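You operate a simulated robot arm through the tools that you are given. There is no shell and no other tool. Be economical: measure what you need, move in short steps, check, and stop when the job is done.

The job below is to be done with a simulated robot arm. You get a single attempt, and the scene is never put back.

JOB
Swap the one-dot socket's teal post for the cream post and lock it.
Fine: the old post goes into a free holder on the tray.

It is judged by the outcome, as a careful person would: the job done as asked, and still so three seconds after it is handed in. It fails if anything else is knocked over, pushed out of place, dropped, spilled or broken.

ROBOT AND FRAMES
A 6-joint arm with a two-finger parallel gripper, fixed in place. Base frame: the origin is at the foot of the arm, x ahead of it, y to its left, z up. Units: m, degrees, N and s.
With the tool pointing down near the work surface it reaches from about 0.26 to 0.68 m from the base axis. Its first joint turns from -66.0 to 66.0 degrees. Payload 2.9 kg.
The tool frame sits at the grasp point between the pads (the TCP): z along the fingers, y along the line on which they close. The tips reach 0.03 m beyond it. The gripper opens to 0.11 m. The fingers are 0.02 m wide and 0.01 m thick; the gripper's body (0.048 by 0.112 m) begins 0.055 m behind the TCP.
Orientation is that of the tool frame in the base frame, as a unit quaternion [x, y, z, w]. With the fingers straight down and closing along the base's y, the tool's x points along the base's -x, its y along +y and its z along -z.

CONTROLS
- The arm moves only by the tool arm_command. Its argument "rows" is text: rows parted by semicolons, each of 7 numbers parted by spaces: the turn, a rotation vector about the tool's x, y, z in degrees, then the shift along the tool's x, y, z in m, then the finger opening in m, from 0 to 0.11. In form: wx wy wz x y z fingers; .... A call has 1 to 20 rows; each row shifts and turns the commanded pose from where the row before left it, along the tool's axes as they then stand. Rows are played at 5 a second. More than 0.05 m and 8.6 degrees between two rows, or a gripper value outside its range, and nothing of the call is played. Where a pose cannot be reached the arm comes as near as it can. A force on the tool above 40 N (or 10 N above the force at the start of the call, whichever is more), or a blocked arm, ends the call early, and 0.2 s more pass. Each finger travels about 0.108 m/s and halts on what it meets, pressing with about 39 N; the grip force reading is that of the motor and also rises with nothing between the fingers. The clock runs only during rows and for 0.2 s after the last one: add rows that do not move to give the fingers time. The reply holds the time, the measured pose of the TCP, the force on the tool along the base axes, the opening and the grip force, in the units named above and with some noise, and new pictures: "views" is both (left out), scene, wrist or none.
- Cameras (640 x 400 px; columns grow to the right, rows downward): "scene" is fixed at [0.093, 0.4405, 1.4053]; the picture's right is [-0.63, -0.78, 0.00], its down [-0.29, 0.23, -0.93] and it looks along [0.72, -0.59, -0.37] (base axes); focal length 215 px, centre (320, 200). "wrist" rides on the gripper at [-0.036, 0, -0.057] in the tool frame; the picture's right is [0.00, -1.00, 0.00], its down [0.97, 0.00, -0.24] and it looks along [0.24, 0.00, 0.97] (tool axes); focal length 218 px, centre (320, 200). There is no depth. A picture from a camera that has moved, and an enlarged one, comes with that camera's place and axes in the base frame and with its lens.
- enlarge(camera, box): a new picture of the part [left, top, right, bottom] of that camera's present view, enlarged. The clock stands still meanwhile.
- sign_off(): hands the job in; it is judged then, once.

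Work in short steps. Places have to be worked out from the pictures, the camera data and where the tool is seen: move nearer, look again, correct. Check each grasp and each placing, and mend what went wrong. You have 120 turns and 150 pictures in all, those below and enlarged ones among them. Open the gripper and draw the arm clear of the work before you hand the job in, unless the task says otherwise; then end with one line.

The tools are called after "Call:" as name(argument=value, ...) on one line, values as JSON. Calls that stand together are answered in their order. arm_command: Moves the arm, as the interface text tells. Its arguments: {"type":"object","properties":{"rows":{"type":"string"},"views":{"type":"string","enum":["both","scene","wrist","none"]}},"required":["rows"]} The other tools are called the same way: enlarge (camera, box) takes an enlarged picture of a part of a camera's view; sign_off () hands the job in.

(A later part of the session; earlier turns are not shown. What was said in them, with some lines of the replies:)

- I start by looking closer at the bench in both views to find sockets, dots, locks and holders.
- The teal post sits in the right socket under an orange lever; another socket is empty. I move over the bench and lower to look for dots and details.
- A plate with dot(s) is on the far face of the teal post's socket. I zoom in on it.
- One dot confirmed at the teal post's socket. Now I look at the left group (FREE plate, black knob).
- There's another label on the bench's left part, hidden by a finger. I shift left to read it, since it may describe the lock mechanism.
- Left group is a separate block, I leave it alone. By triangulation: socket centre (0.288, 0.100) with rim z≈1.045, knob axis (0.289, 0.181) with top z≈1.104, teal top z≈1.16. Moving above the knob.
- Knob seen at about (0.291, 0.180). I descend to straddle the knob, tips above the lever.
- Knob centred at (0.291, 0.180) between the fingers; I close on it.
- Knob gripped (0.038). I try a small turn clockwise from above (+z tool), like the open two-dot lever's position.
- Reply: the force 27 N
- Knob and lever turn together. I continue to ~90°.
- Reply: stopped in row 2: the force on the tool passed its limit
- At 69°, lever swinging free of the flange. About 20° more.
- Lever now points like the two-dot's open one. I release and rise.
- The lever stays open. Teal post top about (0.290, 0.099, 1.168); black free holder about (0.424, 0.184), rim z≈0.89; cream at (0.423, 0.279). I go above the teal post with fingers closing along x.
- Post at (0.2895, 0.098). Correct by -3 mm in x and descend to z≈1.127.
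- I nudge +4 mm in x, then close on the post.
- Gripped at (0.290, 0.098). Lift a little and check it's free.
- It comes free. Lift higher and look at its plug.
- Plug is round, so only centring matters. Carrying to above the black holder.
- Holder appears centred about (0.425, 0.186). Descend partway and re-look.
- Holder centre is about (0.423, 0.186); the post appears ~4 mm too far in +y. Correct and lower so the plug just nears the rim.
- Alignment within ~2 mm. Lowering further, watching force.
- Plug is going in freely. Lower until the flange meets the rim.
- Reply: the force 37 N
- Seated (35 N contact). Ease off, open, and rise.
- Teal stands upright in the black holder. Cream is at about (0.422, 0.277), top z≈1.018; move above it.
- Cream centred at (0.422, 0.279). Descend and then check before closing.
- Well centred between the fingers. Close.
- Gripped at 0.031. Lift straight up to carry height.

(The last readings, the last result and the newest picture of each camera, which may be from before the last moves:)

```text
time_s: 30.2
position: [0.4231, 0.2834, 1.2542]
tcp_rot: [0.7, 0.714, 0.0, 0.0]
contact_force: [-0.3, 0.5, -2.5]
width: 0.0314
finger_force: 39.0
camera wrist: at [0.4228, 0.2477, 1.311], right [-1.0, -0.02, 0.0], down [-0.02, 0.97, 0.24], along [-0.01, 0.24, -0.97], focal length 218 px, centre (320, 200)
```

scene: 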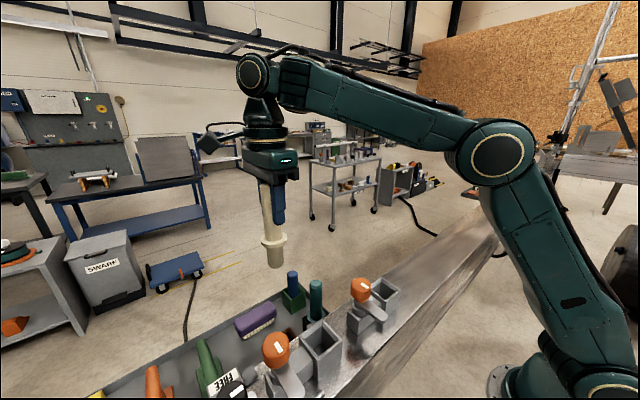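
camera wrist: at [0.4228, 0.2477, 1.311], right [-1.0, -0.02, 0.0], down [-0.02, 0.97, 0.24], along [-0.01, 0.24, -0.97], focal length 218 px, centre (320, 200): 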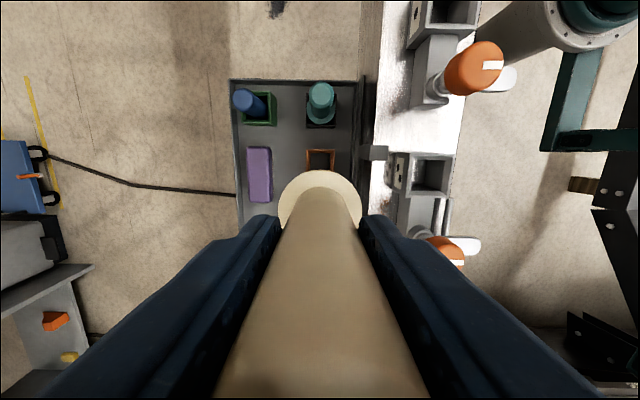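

Cream out, carried clear. Move along y then x to above the one-dot socket.

Call:
arm_command(rows="0 0 0 -0.0454 0 0 0.02;0 0 0 -0.0454 0 0 0.02;0 0 0 -0.0454 0 0 0.02;0 0 0 -0.0454 0 0 0.02;0 0 0 0 -0.0456 0 0.02;0 0 0 0 -0.0456 0 0.02;0 0 0 0 -0.0456 0 0.02;0 0 0 0 0 0 0.02;0 0 0 0 0 0 0.02")

Call:
enlarge(camera="wrist", box=[240, 80, 400, 230])

```text
time_s: 32.2
position: [0.2843, 0.0963, 1.2519]
tcp_rot: [0.7, 0.714, 0.0, 0.0]
contact_force: [-0.8, -0.5, -1.2]
width: 0.0315
finger_force: 39.3
camera wrist: at [0.2857, 0.0609, 1.3081], right [-1.0, -0.02, 0.0], down [-0.02, 0.97, 0.24], along [0.0, 0.24, -0.97], focal length 218 px, centre (320, 200)
```

scene: 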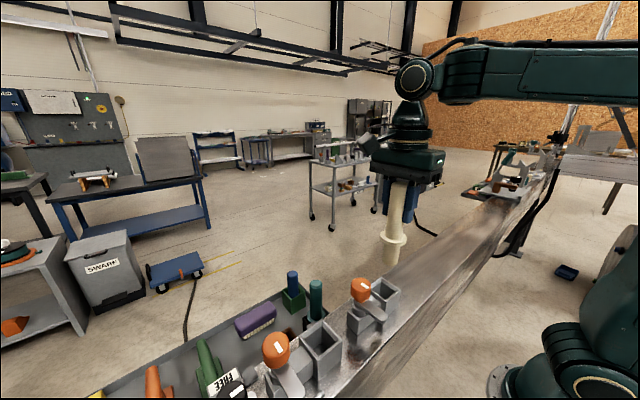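
wrist: 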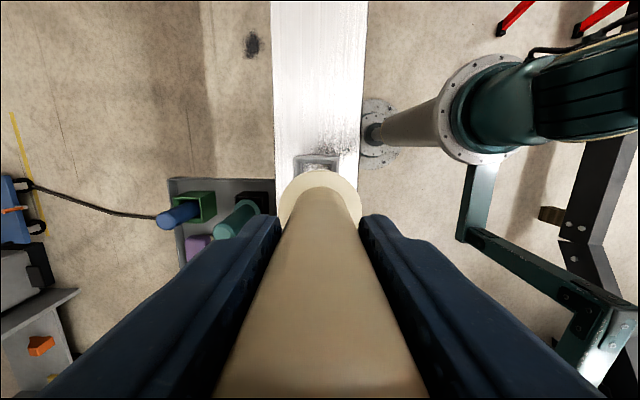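

```text
2.67 times, centred on (320, 155) of wrist
camera zoom: at [0.2857, 0.0609, 1.3081], right [-1.0, -0.02, 0.0], down [-0.02, 0.97, 0.24], along [0.0, 0.24, -0.97], focal length 582 px, centre (320, 320)
```

zoom: 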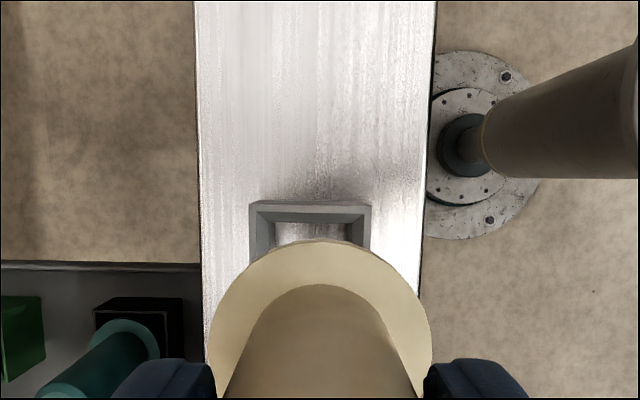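

Socket centre reads about (0.290, 0.099); the tool is ~5 mm short in x. Correct and descend to just above the rim.

Call:
arm_command(rows="0 0 0 0.002 0.005 0.02 0.02;0 0 0 0 0 0.025 0.02;0 0 0 0 0 0.022 0.02;0 0 0 0 0 0 0.02;0 0 0 0 0 0 0.02", views="none")

Call:
enlarge(camera="wrist", box=[240, 80, 400, 230])

Call:
enlarge(camera="scene", box=[330, 230, 430, 330])

```text
time_s: 33.4
position: [0.2927, 0.0979, 1.1878]
tcp_rot: [0.7, 0.714, 0.0, 0.0]
contact_force: [0.2, 0.1, -1.8]
width: 0.0312
finger_force: 38.6
```

```text
2.67 times, centred on (320, 155) of wrist
camera zoom: at [0.2934, 0.0617, 1.2451], right [-1.0, -0.02, 0.0], down [-0.02, 0.97, 0.24], along [0.0, 0.24, -0.97], focal length 582 px, centre (320, 320)
```

zoom: 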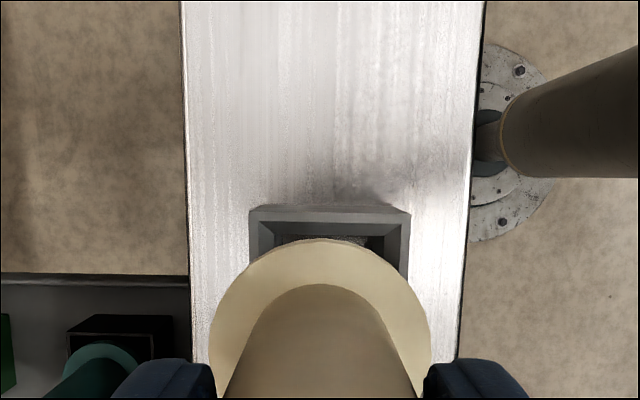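

```text
4.00 times, centred on (380, 280) of scene
camera zoom: at [0.093, 0.4405, 1.4053], right [-0.63, -0.78, 0.0], down [-0.29, 0.23, -0.93], along [0.72, -0.59, -0.37], focal length 859 px, centre (80, -120)
```

zoom: 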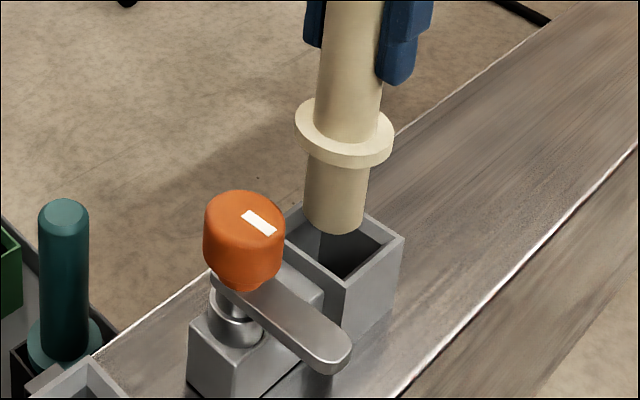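

Centre (0.291, 0.100). Small correction, then lower 40 mm with plug entering.

Call:
arm_command(rows="0 0 0 0.0015 -0.0015 0.01 0.02;0 0 0 0 0 0.01 0.02;0 0 0 0 0 0.01 0.02;0 0 0 0 0 0 0.02", views="none")

Call:
enlarge(camera="scene", box=[330, 230, 430, 330])

Call:
enlarge(camera="wrist", box=[240, 80, 400, 230])

```text
time_s: 34.4
position: [0.2929, 0.0979, 1.1565]
tcp_rot: [0.7, 0.714, 0.0, 0.0]
contact_force: [-4.0, 1.0, -1.0]
width: 0.0317
finger_force: 39.1
```

```text
4.00 times, centred on (380, 280) of scene
camera zoom: at [0.0929, 0.4405, 1.4053], right [-0.63, -0.78, 0.0], down [-0.29, 0.23, -0.93], along [0.72, -0.59, -0.37], focal length 859 px, centre (80, -120)
```

zoom: 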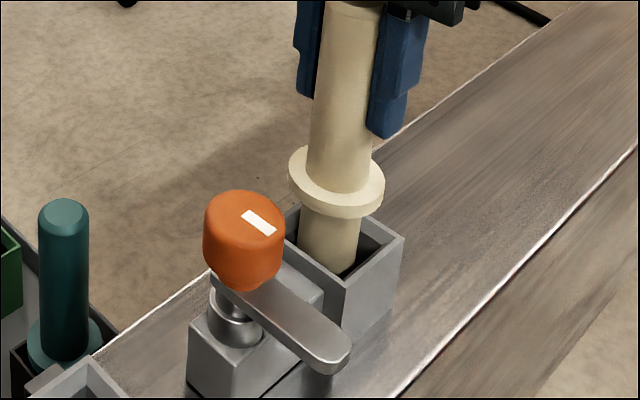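

```text
2.67 times, centred on (320, 155) of wrist
camera zoom: at [0.2937, 0.0624, 1.2138], right [-1.0, -0.02, 0.0], down [-0.02, 0.97, 0.24], along [-0.01, 0.24, -0.97], focal length 582 px, centre (320, 320)
```

zoom: 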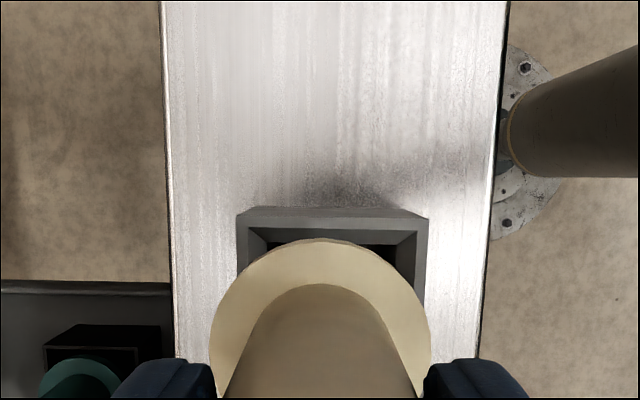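

Plug is inside the socket; a slight side force in −x suggests I'm ~2 mm too far +x. Adjust and lower to seat.

Call:
arm_command(rows="0 0 0 0.0015 -0.002 0.008 0.02;0 0 0 0 0 0.008 0.02;0 0 0 0 0 0.007 0.02;0 0 0 0 0 0.005 0.02;0 0 0 0 0 0.003 0.02;0 0 0 0 0 0 0.02", views="none")

Call:
enlarge(camera="scene", box=[330, 230, 430, 330])

```text
time_s: 35.8
position: [0.29, 0.1011, 1.1274]
tcp_rot: [0.7, 0.714, 0.002, 0.001]
contact_force: [-8.1, -3.7, 35.4]
width: 0.032
finger_force: 38.8
```

```text
4.00 times, centred on (380, 280) of scene
camera zoom: at [0.0924, 0.4403, 1.4054], right [-0.63, -0.78, 0.0], down [-0.28, 0.23, -0.93], along [0.72, -0.59, -0.37], focal length 859 px, centre (80, -120)
```

zoom: 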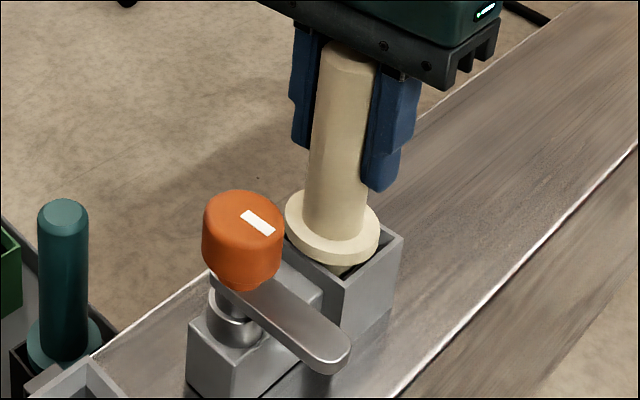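

At the expected seated height (1.127) with contact. Ease off, release, and raise to inspect.

Call:
arm_command(rows="0 0 0 0 0 -0.002 0.02;0 0 0 0 0 0 0.035;0 0 0 0 0 0 0.05;0 0 0 0 0 0 0.06;0 0 0 0 0 0 0.06", views="none")

Call:
enlarge(camera="scene", box=[330, 230, 430, 330])

Call:
enlarge(camera="wrist", box=[200, 100, 440, 300])

```text
time_s: 37.0
position: [0.2894, 0.0991, 1.1276]
tcp_rot: [0.701, 0.714, 0.0, 0.0]
contact_force: [0.0, 0.7, -0.5]
width: 0.0601
finger_force: 0.1
```

```text
4.00 times, centred on (380, 280) of scene
camera zoom: at [0.093, 0.4405, 1.4053], right [-0.63, -0.78, 0.0], down [-0.29, 0.23, -0.93], along [0.72, -0.59, -0.37], focal length 859 px, centre (80, -120)
```

zoom: 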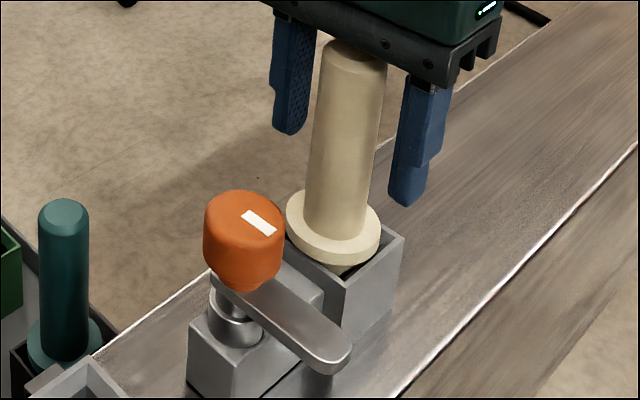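

```text
2.00 times, centred on (320, 200) of wrist
camera zoom: at [0.2904, 0.0646, 1.1851], right [-1.0, -0.02, 0.0], down [-0.02, 0.97, 0.24], along [0.0, 0.24, -0.97], focal length 436 px, centre (320, 200)
```

zoom: 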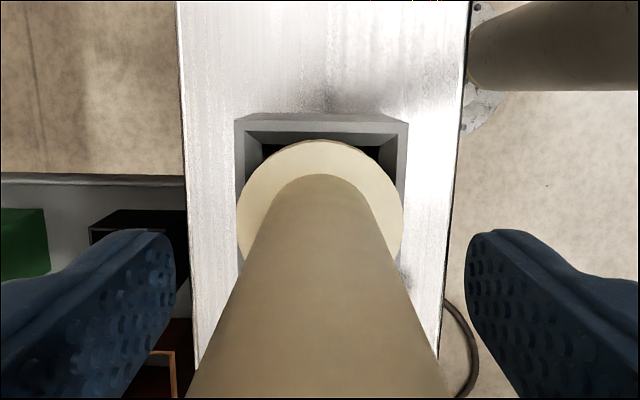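

Cream stands upright in the socket, flange on the rim. Rise and go above the knob for locking.

Call:
arm_command(rows="0 0 0 0 0 -0.03 0.065;0 0 0 0 0 -0.035 0.07;0 0 0 0 0 -0.035 0.07;0 0 0 0.04 0.0015 0 0.07;0 0 0 0.04 0.0015 0 0.07;0 0 0 0 0 0 0.07")

Call:
enlarge(camera="wrist", box=[260, 0, 400, 220])

Call:
enlarge(camera="scene", box=[330, 230, 430, 330])

```text
time_s: 38.4
position: [0.2928, 0.1801, 1.2269]
tcp_rot: [0.7, 0.714, 0.0, 0.0]
contact_force: [0.4, -0.4, 0.0]
width: 0.0699
finger_force: 0.0
camera wrist: at [0.293, 0.1445, 1.2829], right [-1.0, -0.02, 0.0], down [-0.02, 0.97, 0.24], along [0.0, 0.24, -0.97], focal length 218 px, centre (320, 200)
```

scene: 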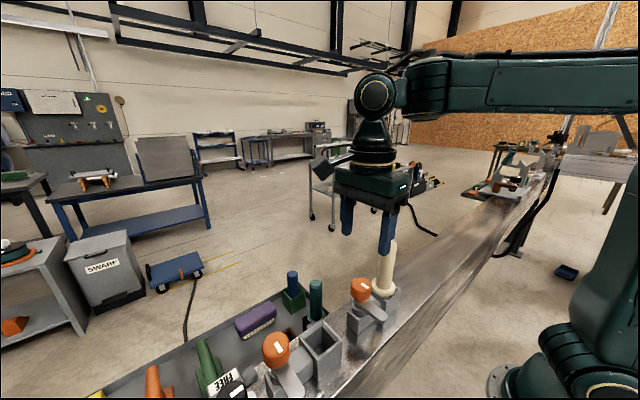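
wrist: 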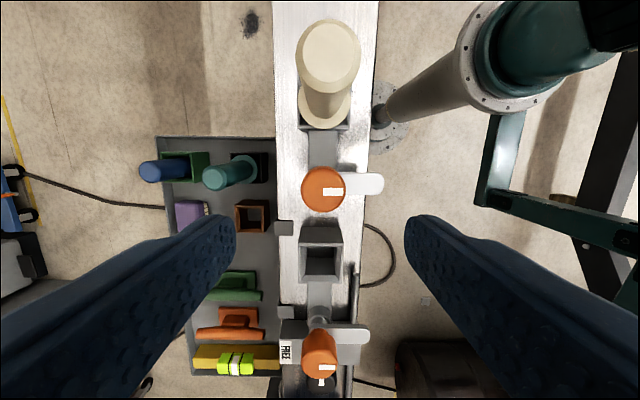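

```text
1.82 times, centred on (330, 110) of wrist
camera zoom: at [0.293, 0.1445, 1.2829], right [-1.0, -0.02, 0.0], down [-0.02, 0.97, 0.24], along [0.0, 0.24, -0.97], focal length 397 px, centre (302, 364)
```

zoom: 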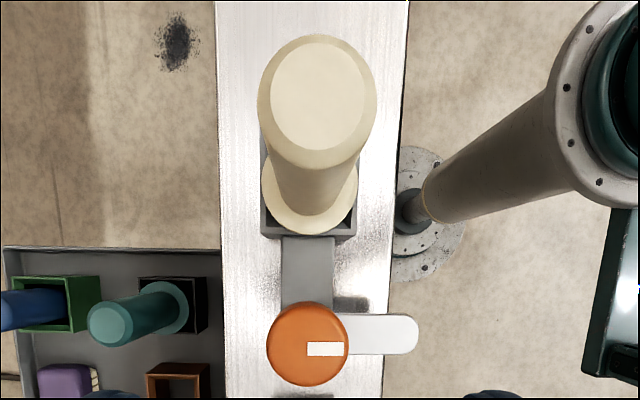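

```text
4.00 times, centred on (380, 280) of scene
camera zoom: at [0.093, 0.4405, 1.4053], right [-0.63, -0.78, 0.0], down [-0.29, 0.23, -0.93], along [0.72, -0.59, -0.37], focal length 859 px, centre (80, -120)
```

zoom: 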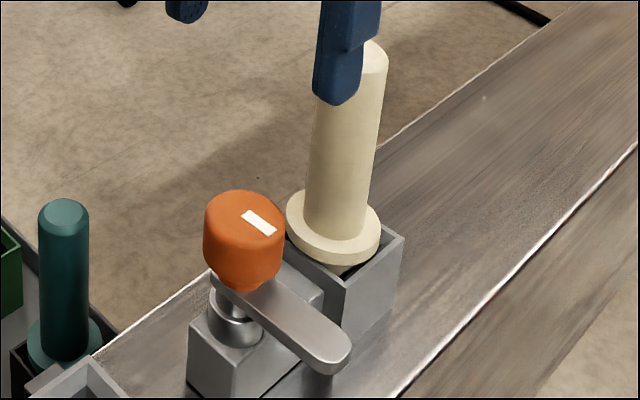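

Knob at (0.2905, 0.180). Descend and grip it again, same height as before.

Call:
arm_command(rows="0 0 0 0 -0.002 0.035 0.07;0 0 0 0 0 0.04 0.07;0 0 0 0 0 0.04 0.07;0 0 0 0 0 0 0.07;0 0 0 0 0 0 0.05;0 0 0 0 0 0 0.03;0 0 0 0 0 0 0.03;0 0 0 0 0 0 0.03", views="wrist")

```text
time_s: 40.2
position: [0.2897, 0.1804, 1.1109]
tcp_rot: [0.7, 0.714, -0.001, 0.0]
contact_force: [-7.7, -0.2, -6.7]
width: 0.0377
finger_force: 44.9
camera wrist: at [0.2905, 0.1451, 1.1678], right [-1.0, -0.02, 0.0], down [-0.02, 0.97, 0.24], along [-0.01, 0.24, -0.97], focal length 218 px, centre (320, 200)
```

wrist: 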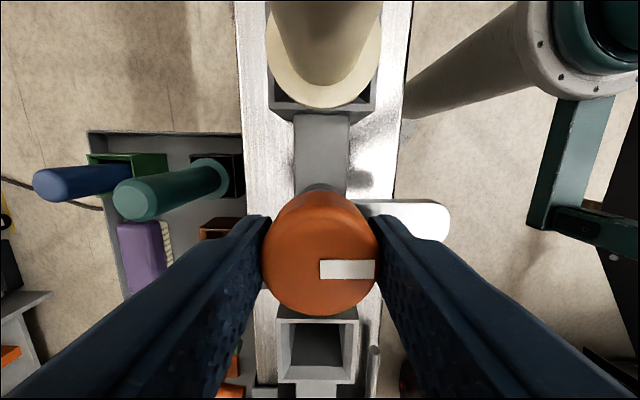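

Knob gripped. Turn back counter-clockwise in stages.

Call:
arm_command(rows="0 0 -8 0 0 0 0.03;0 0 -8 0 0 0 0.03;0 0 -8 0 0 0 0.03;0 0 -8 0 0 0 0.03;0 0 0 0 0 0 0.03", views="wrist")

```text
time_s: 41.4
position: [0.2886, 0.1812, 1.1105]
tcp_rot: [0.476, 0.88, -0.002, -0.001]
contact_force: [-0.3, -0.2, -2.0]
width: 0.0378
finger_force: 45.0
stopped in row 5: the force on the tool passed its limit (the readings are from after the stop); the commanded pose is now the measured one
camera wrist: at [0.3094, 0.151, 1.1679], right [-0.84, -0.55, 0.01], down [-0.53, 0.81, 0.24], along [-0.14, 0.2, -0.97], focal length 218 px, centre (320, 200)
```

wrist: 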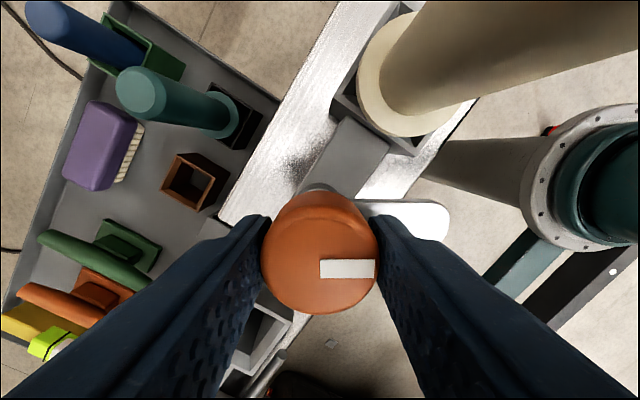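

Turned to 57°, lateral load only (reset now). Continue.

Call:
arm_command(rows="0 0 -7 0 0 0 0.03;0 0 -7 0 0 0 0.03;0 0 -7 0 0 0 0.03;0 0 0 0 0 0 0.03", views="wrist")

```text
time_s: 42.4
position: [0.2892, 0.1801, 1.1116]
tcp_rot: [0.305, 0.952, -0.004, -0.003]
contact_force: [-10.1, 0.1, -9.4]
width: 0.0378
finger_force: 45.4
camera wrist: at [0.319, 0.1601, 1.1678], right [-0.58, -0.81, 0.01], down [-0.79, 0.57, 0.24], along [-0.2, 0.14, -0.97], focal length 218 px, centre (320, 200)
```

wrist: 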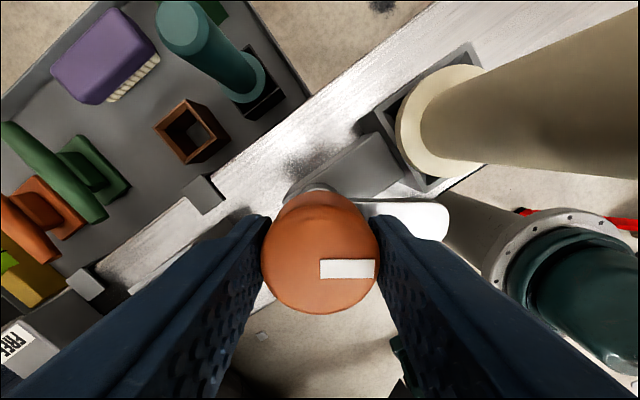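

At 35°; the lever nears the flange. Smaller stage, then view from scene.

Call:
arm_command(rows="0 0 -6 0 0 0 0.03;0 0 -6 0 0 0 0.03;0 0 0 0 0 0 0.03", views="wrist")

Call:
enlarge(camera="scene", box=[330, 230, 430, 330])

```text
time_s: 43.2
position: [0.2884, 0.1812, 1.1117]
tcp_rot: [0.204, 0.979, -0.002, -0.002]
contact_force: [-16.8, -2.9, 2.2]
width: 0.0379
finger_force: 45.0
camera wrist: at [0.3226, 0.1665, 1.1678], right [-0.4, -0.92, 0.01], down [-0.89, 0.39, 0.24], along [-0.23, 0.09, -0.97], focal length 218 px, centre (320, 200)
```

wrist: 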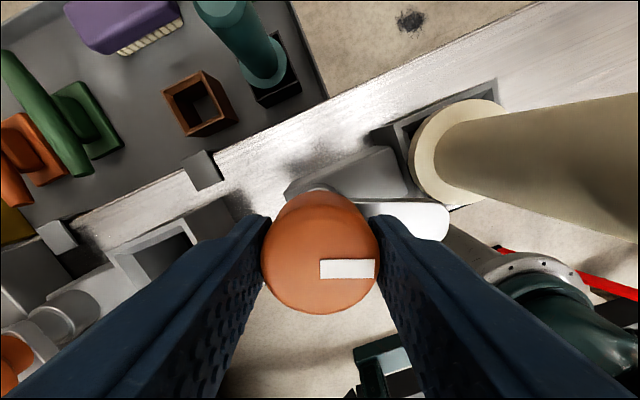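

```text
4.00 times, centred on (380, 280) of scene
camera zoom: at [0.0924, 0.4404, 1.4054], right [-0.63, -0.78, 0.0], down [-0.28, 0.23, -0.93], along [0.72, -0.59, -0.37], focal length 859 px, centre (80, -120)
```

zoom: 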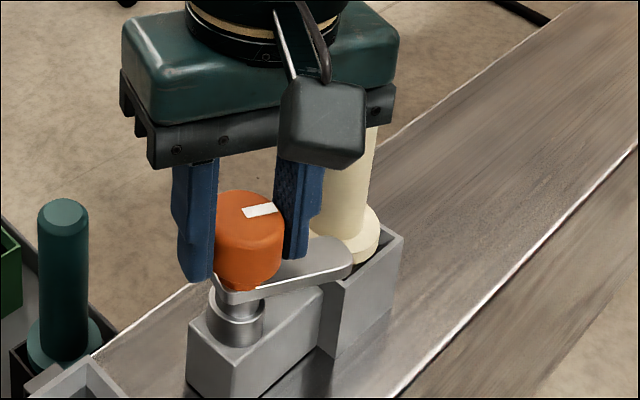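

Lever passes just above the rim near the flange. Relieve the −x side load slightly and continue.

Call:
arm_command(rows="0 0 -6 0.0014 -0.0006 0 0.03;0 0 -6 0 0 0 0.03;0 0 0 0 0 0 0.03", views="wrist")

Call:
enlarge(camera="scene", box=[330, 230, 430, 330])

```text
time_s: 44.0
position: [0.2902, 0.1799, 1.1122]
tcp_rot: [0.104, 0.995, -0.002, -0.002]
contact_force: [-4.9, -14.0, 5.9]
width: 0.0375
finger_force: 45.5
camera wrist: at [0.3246, 0.1733, 1.1679], right [-0.21, -0.98, 0.0], down [-0.95, 0.2, 0.24], along [-0.24, 0.05, -0.97], focal length 218 px, centre (320, 200)
```

wrist: 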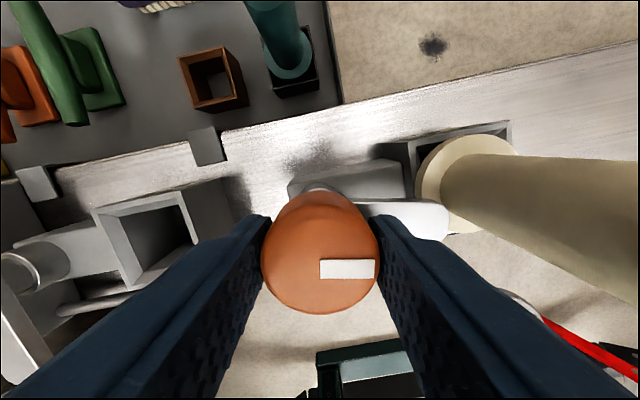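

```text
4.00 times, centred on (380, 280) of scene
camera zoom: at [0.0928, 0.44, 1.4055], right [-0.63, -0.78, 0.0], down [-0.28, 0.23, -0.93], along [0.72, -0.59, -0.37], focal length 859 px, centre (80, -120)
```

zoom: 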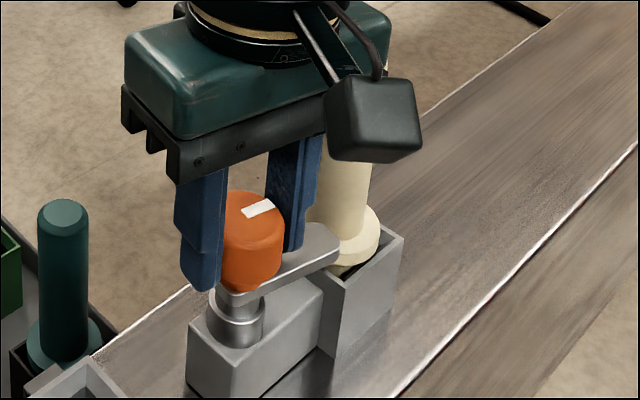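

Lever now overlaps the flange; 12° left.

Call:
arm_command(rows="0 0 -6 0 -0.001 0 0.03;0 0 -6 0 0 0 0.03;0 0 0 0 0 0 0.03", views="wrist")

Call:
enlarge(camera="scene", box=[330, 230, 430, 330])

```text
time_s: 44.8
position: [0.2884, 0.1807, 1.1114]
tcp_rot: [-0.003, 1.0, -0.001, -0.002]
contact_force: [9.4, -0.3, -13.9]
width: 0.0377
finger_force: 45.0
camera wrist: at [0.3253, 0.1807, 1.1679], right [0.01, -1.0, 0.0], down [-0.97, 0.0, 0.24], along [-0.24, 0.0, -0.97], focal length 218 px, centre (320, 200)
```

wrist: 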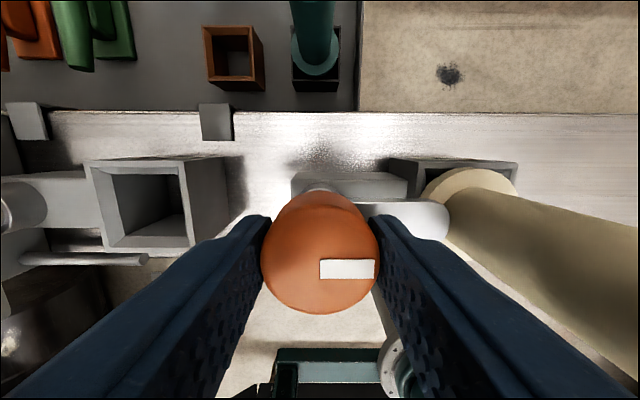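

```text
4.00 times, centred on (380, 280) of scene
camera zoom: at [0.0934, 0.4405, 1.4052], right [-0.63, -0.78, 0.0], down [-0.29, 0.23, -0.93], along [0.72, -0.59, -0.37], focal length 859 px, centre (80, -120)
```

zoom: 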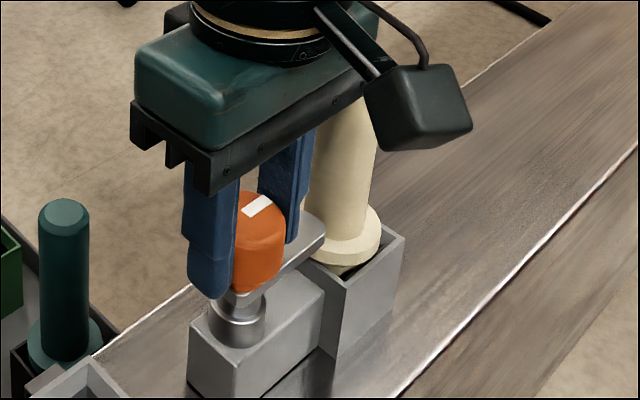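

Lever is at its original locked angle over the cream flange. Release and rise to inspect.

Call:
arm_command(rows="0 0 0 0 0 0 0.045;0 0 0 0 0 0 0.06;0 0 0 0 0 0 0.065;0 0 0 0 0 -0.03 0.065;0 0 0 0 0 -0.04 0.065;0 0 0 0 0 -0.04 0.065;0 0 0 -0.03 0.03 0 0.065;0 0 0 0 0.04 0 0.065;0 0 0 0 0 0 0.065")

Call:
enlarge(camera="scene", box=[330, 230, 430, 330])

Call:
enlarge(camera="wrist", box=[300, 100, 560, 260])

```text
time_s: 46.8
position: [0.3169, 0.2496, 1.2205]
tcp_rot: [-0.002, 1.0, -0.002, -0.002]
contact_force: [0.2, -0.4, -0.2]
width: 0.0648
finger_force: 0.1
camera wrist: at [0.3531, 0.2498, 1.2775], right [0.0, -1.0, 0.0], down [-0.97, 0.0, 0.25], along [-0.25, 0.0, -0.97], focal length 218 px, centre (320, 200)
```

scene: 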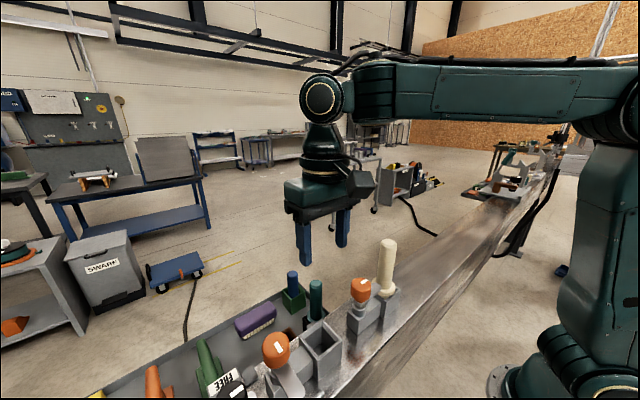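
wrist: 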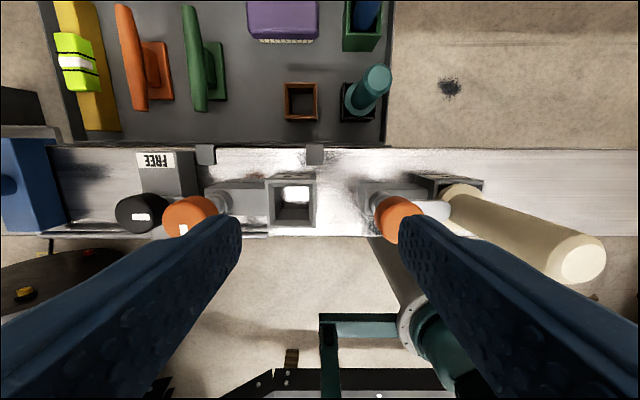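

```text
4.00 times, centred on (380, 280) of scene
camera zoom: at [0.093, 0.4405, 1.4053], right [-0.63, -0.78, 0.0], down [-0.29, 0.23, -0.93], along [0.72, -0.59, -0.37], focal length 859 px, centre (80, -120)
```

zoom: 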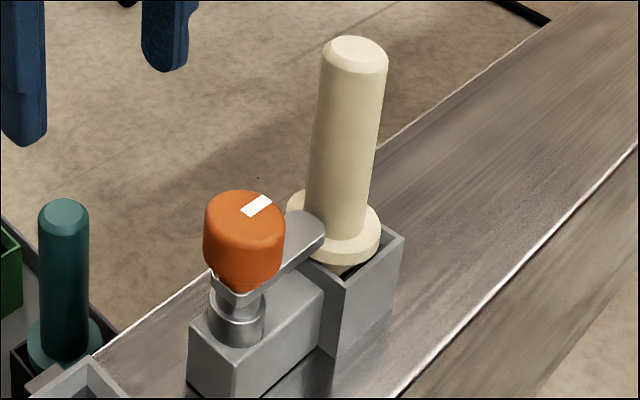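

```text
2.46 times, centred on (430, 180) of wrist
camera zoom: at [0.3531, 0.2498, 1.2775], right [0.0, -1.0, 0.0], down [-0.97, 0.0, 0.25], along [-0.25, 0.0, -0.97], focal length 537 px, centre (49, 249)
```

zoom: 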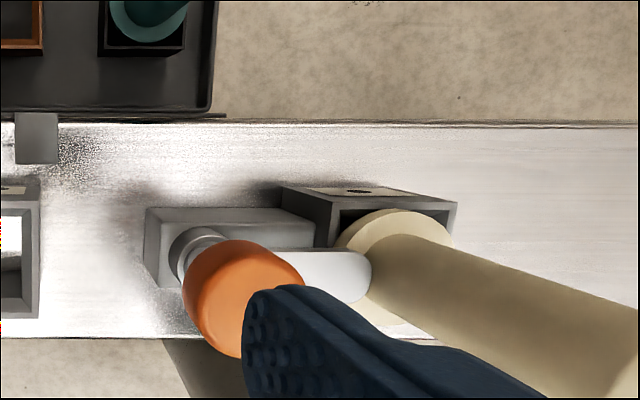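

The cream post sits where the teal one was, lever over its flange; teal stands in the black holder. I open the gripper and draw the arm higher before handing in.

Call:
arm_command(rows="0 0 0 0 0 -0.04 0.09;0 0 0 0 0 -0.04 0.11;0 0 0 0.03 0 -0.03 0.11;0 0 0 0.03 0 0 0.11;0 0 0 0 0 0 0.11;0 0 0 0 0 0 0.11")

Call:
enlarge(camera="scene", box=[180, 220, 420, 400])

```text
time_s: 48.2
position: [0.2556, 0.2487, 1.3292]
tcp_rot: [-0.001, 1.0, -0.001, -0.002]
contact_force: [-1.3, 0.2, 0.2]
width: 0.1101
finger_force: 0.0
camera wrist: at [0.2922, 0.2501, 1.3863], right [0.0, -1.0, 0.0], down [-0.97, 0.0, 0.25], along [-0.25, 0.0, -0.97], focal length 218 px, centre (320, 200)
```

scene: 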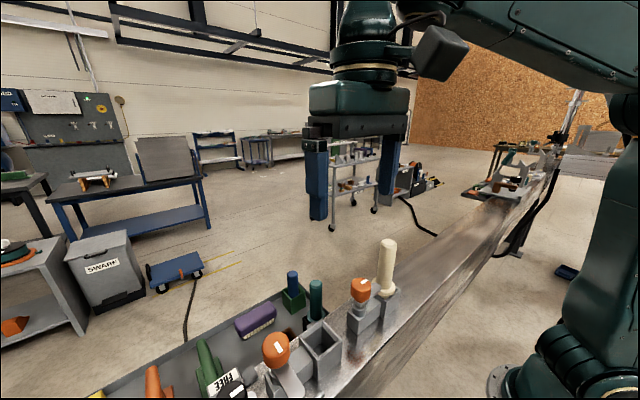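
wrist: 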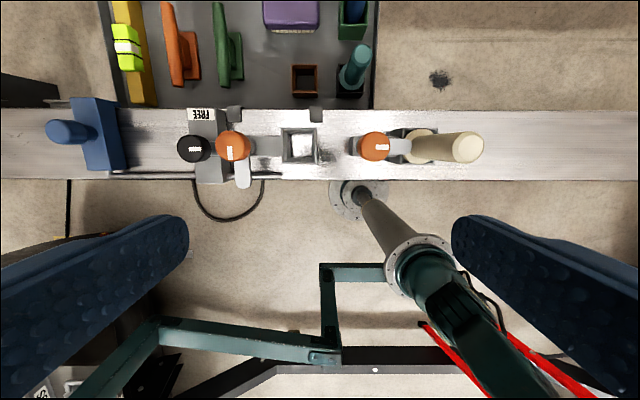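

```text
2.22 times, centred on (300, 310) of scene
camera zoom: at [0.093, 0.4405, 1.4053], right [-0.63, -0.78, 0.0], down [-0.29, 0.23, -0.93], along [0.72, -0.59, -0.37], focal length 477 px, centre (364, -44)
```

zoom: 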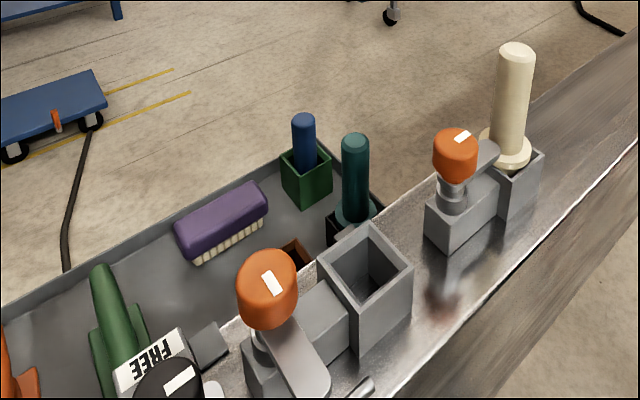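

Everything looks in place: cream post seated and locked, teal post in the black holder, nothing else moved. Handing in.

Call:
sign_off()

```text
The job is handed in.
```

The cream post is now seated in the one-dot socket with its lever locked over the flange. The teal post stands in the black holder on the tray, and nothing else was moved.
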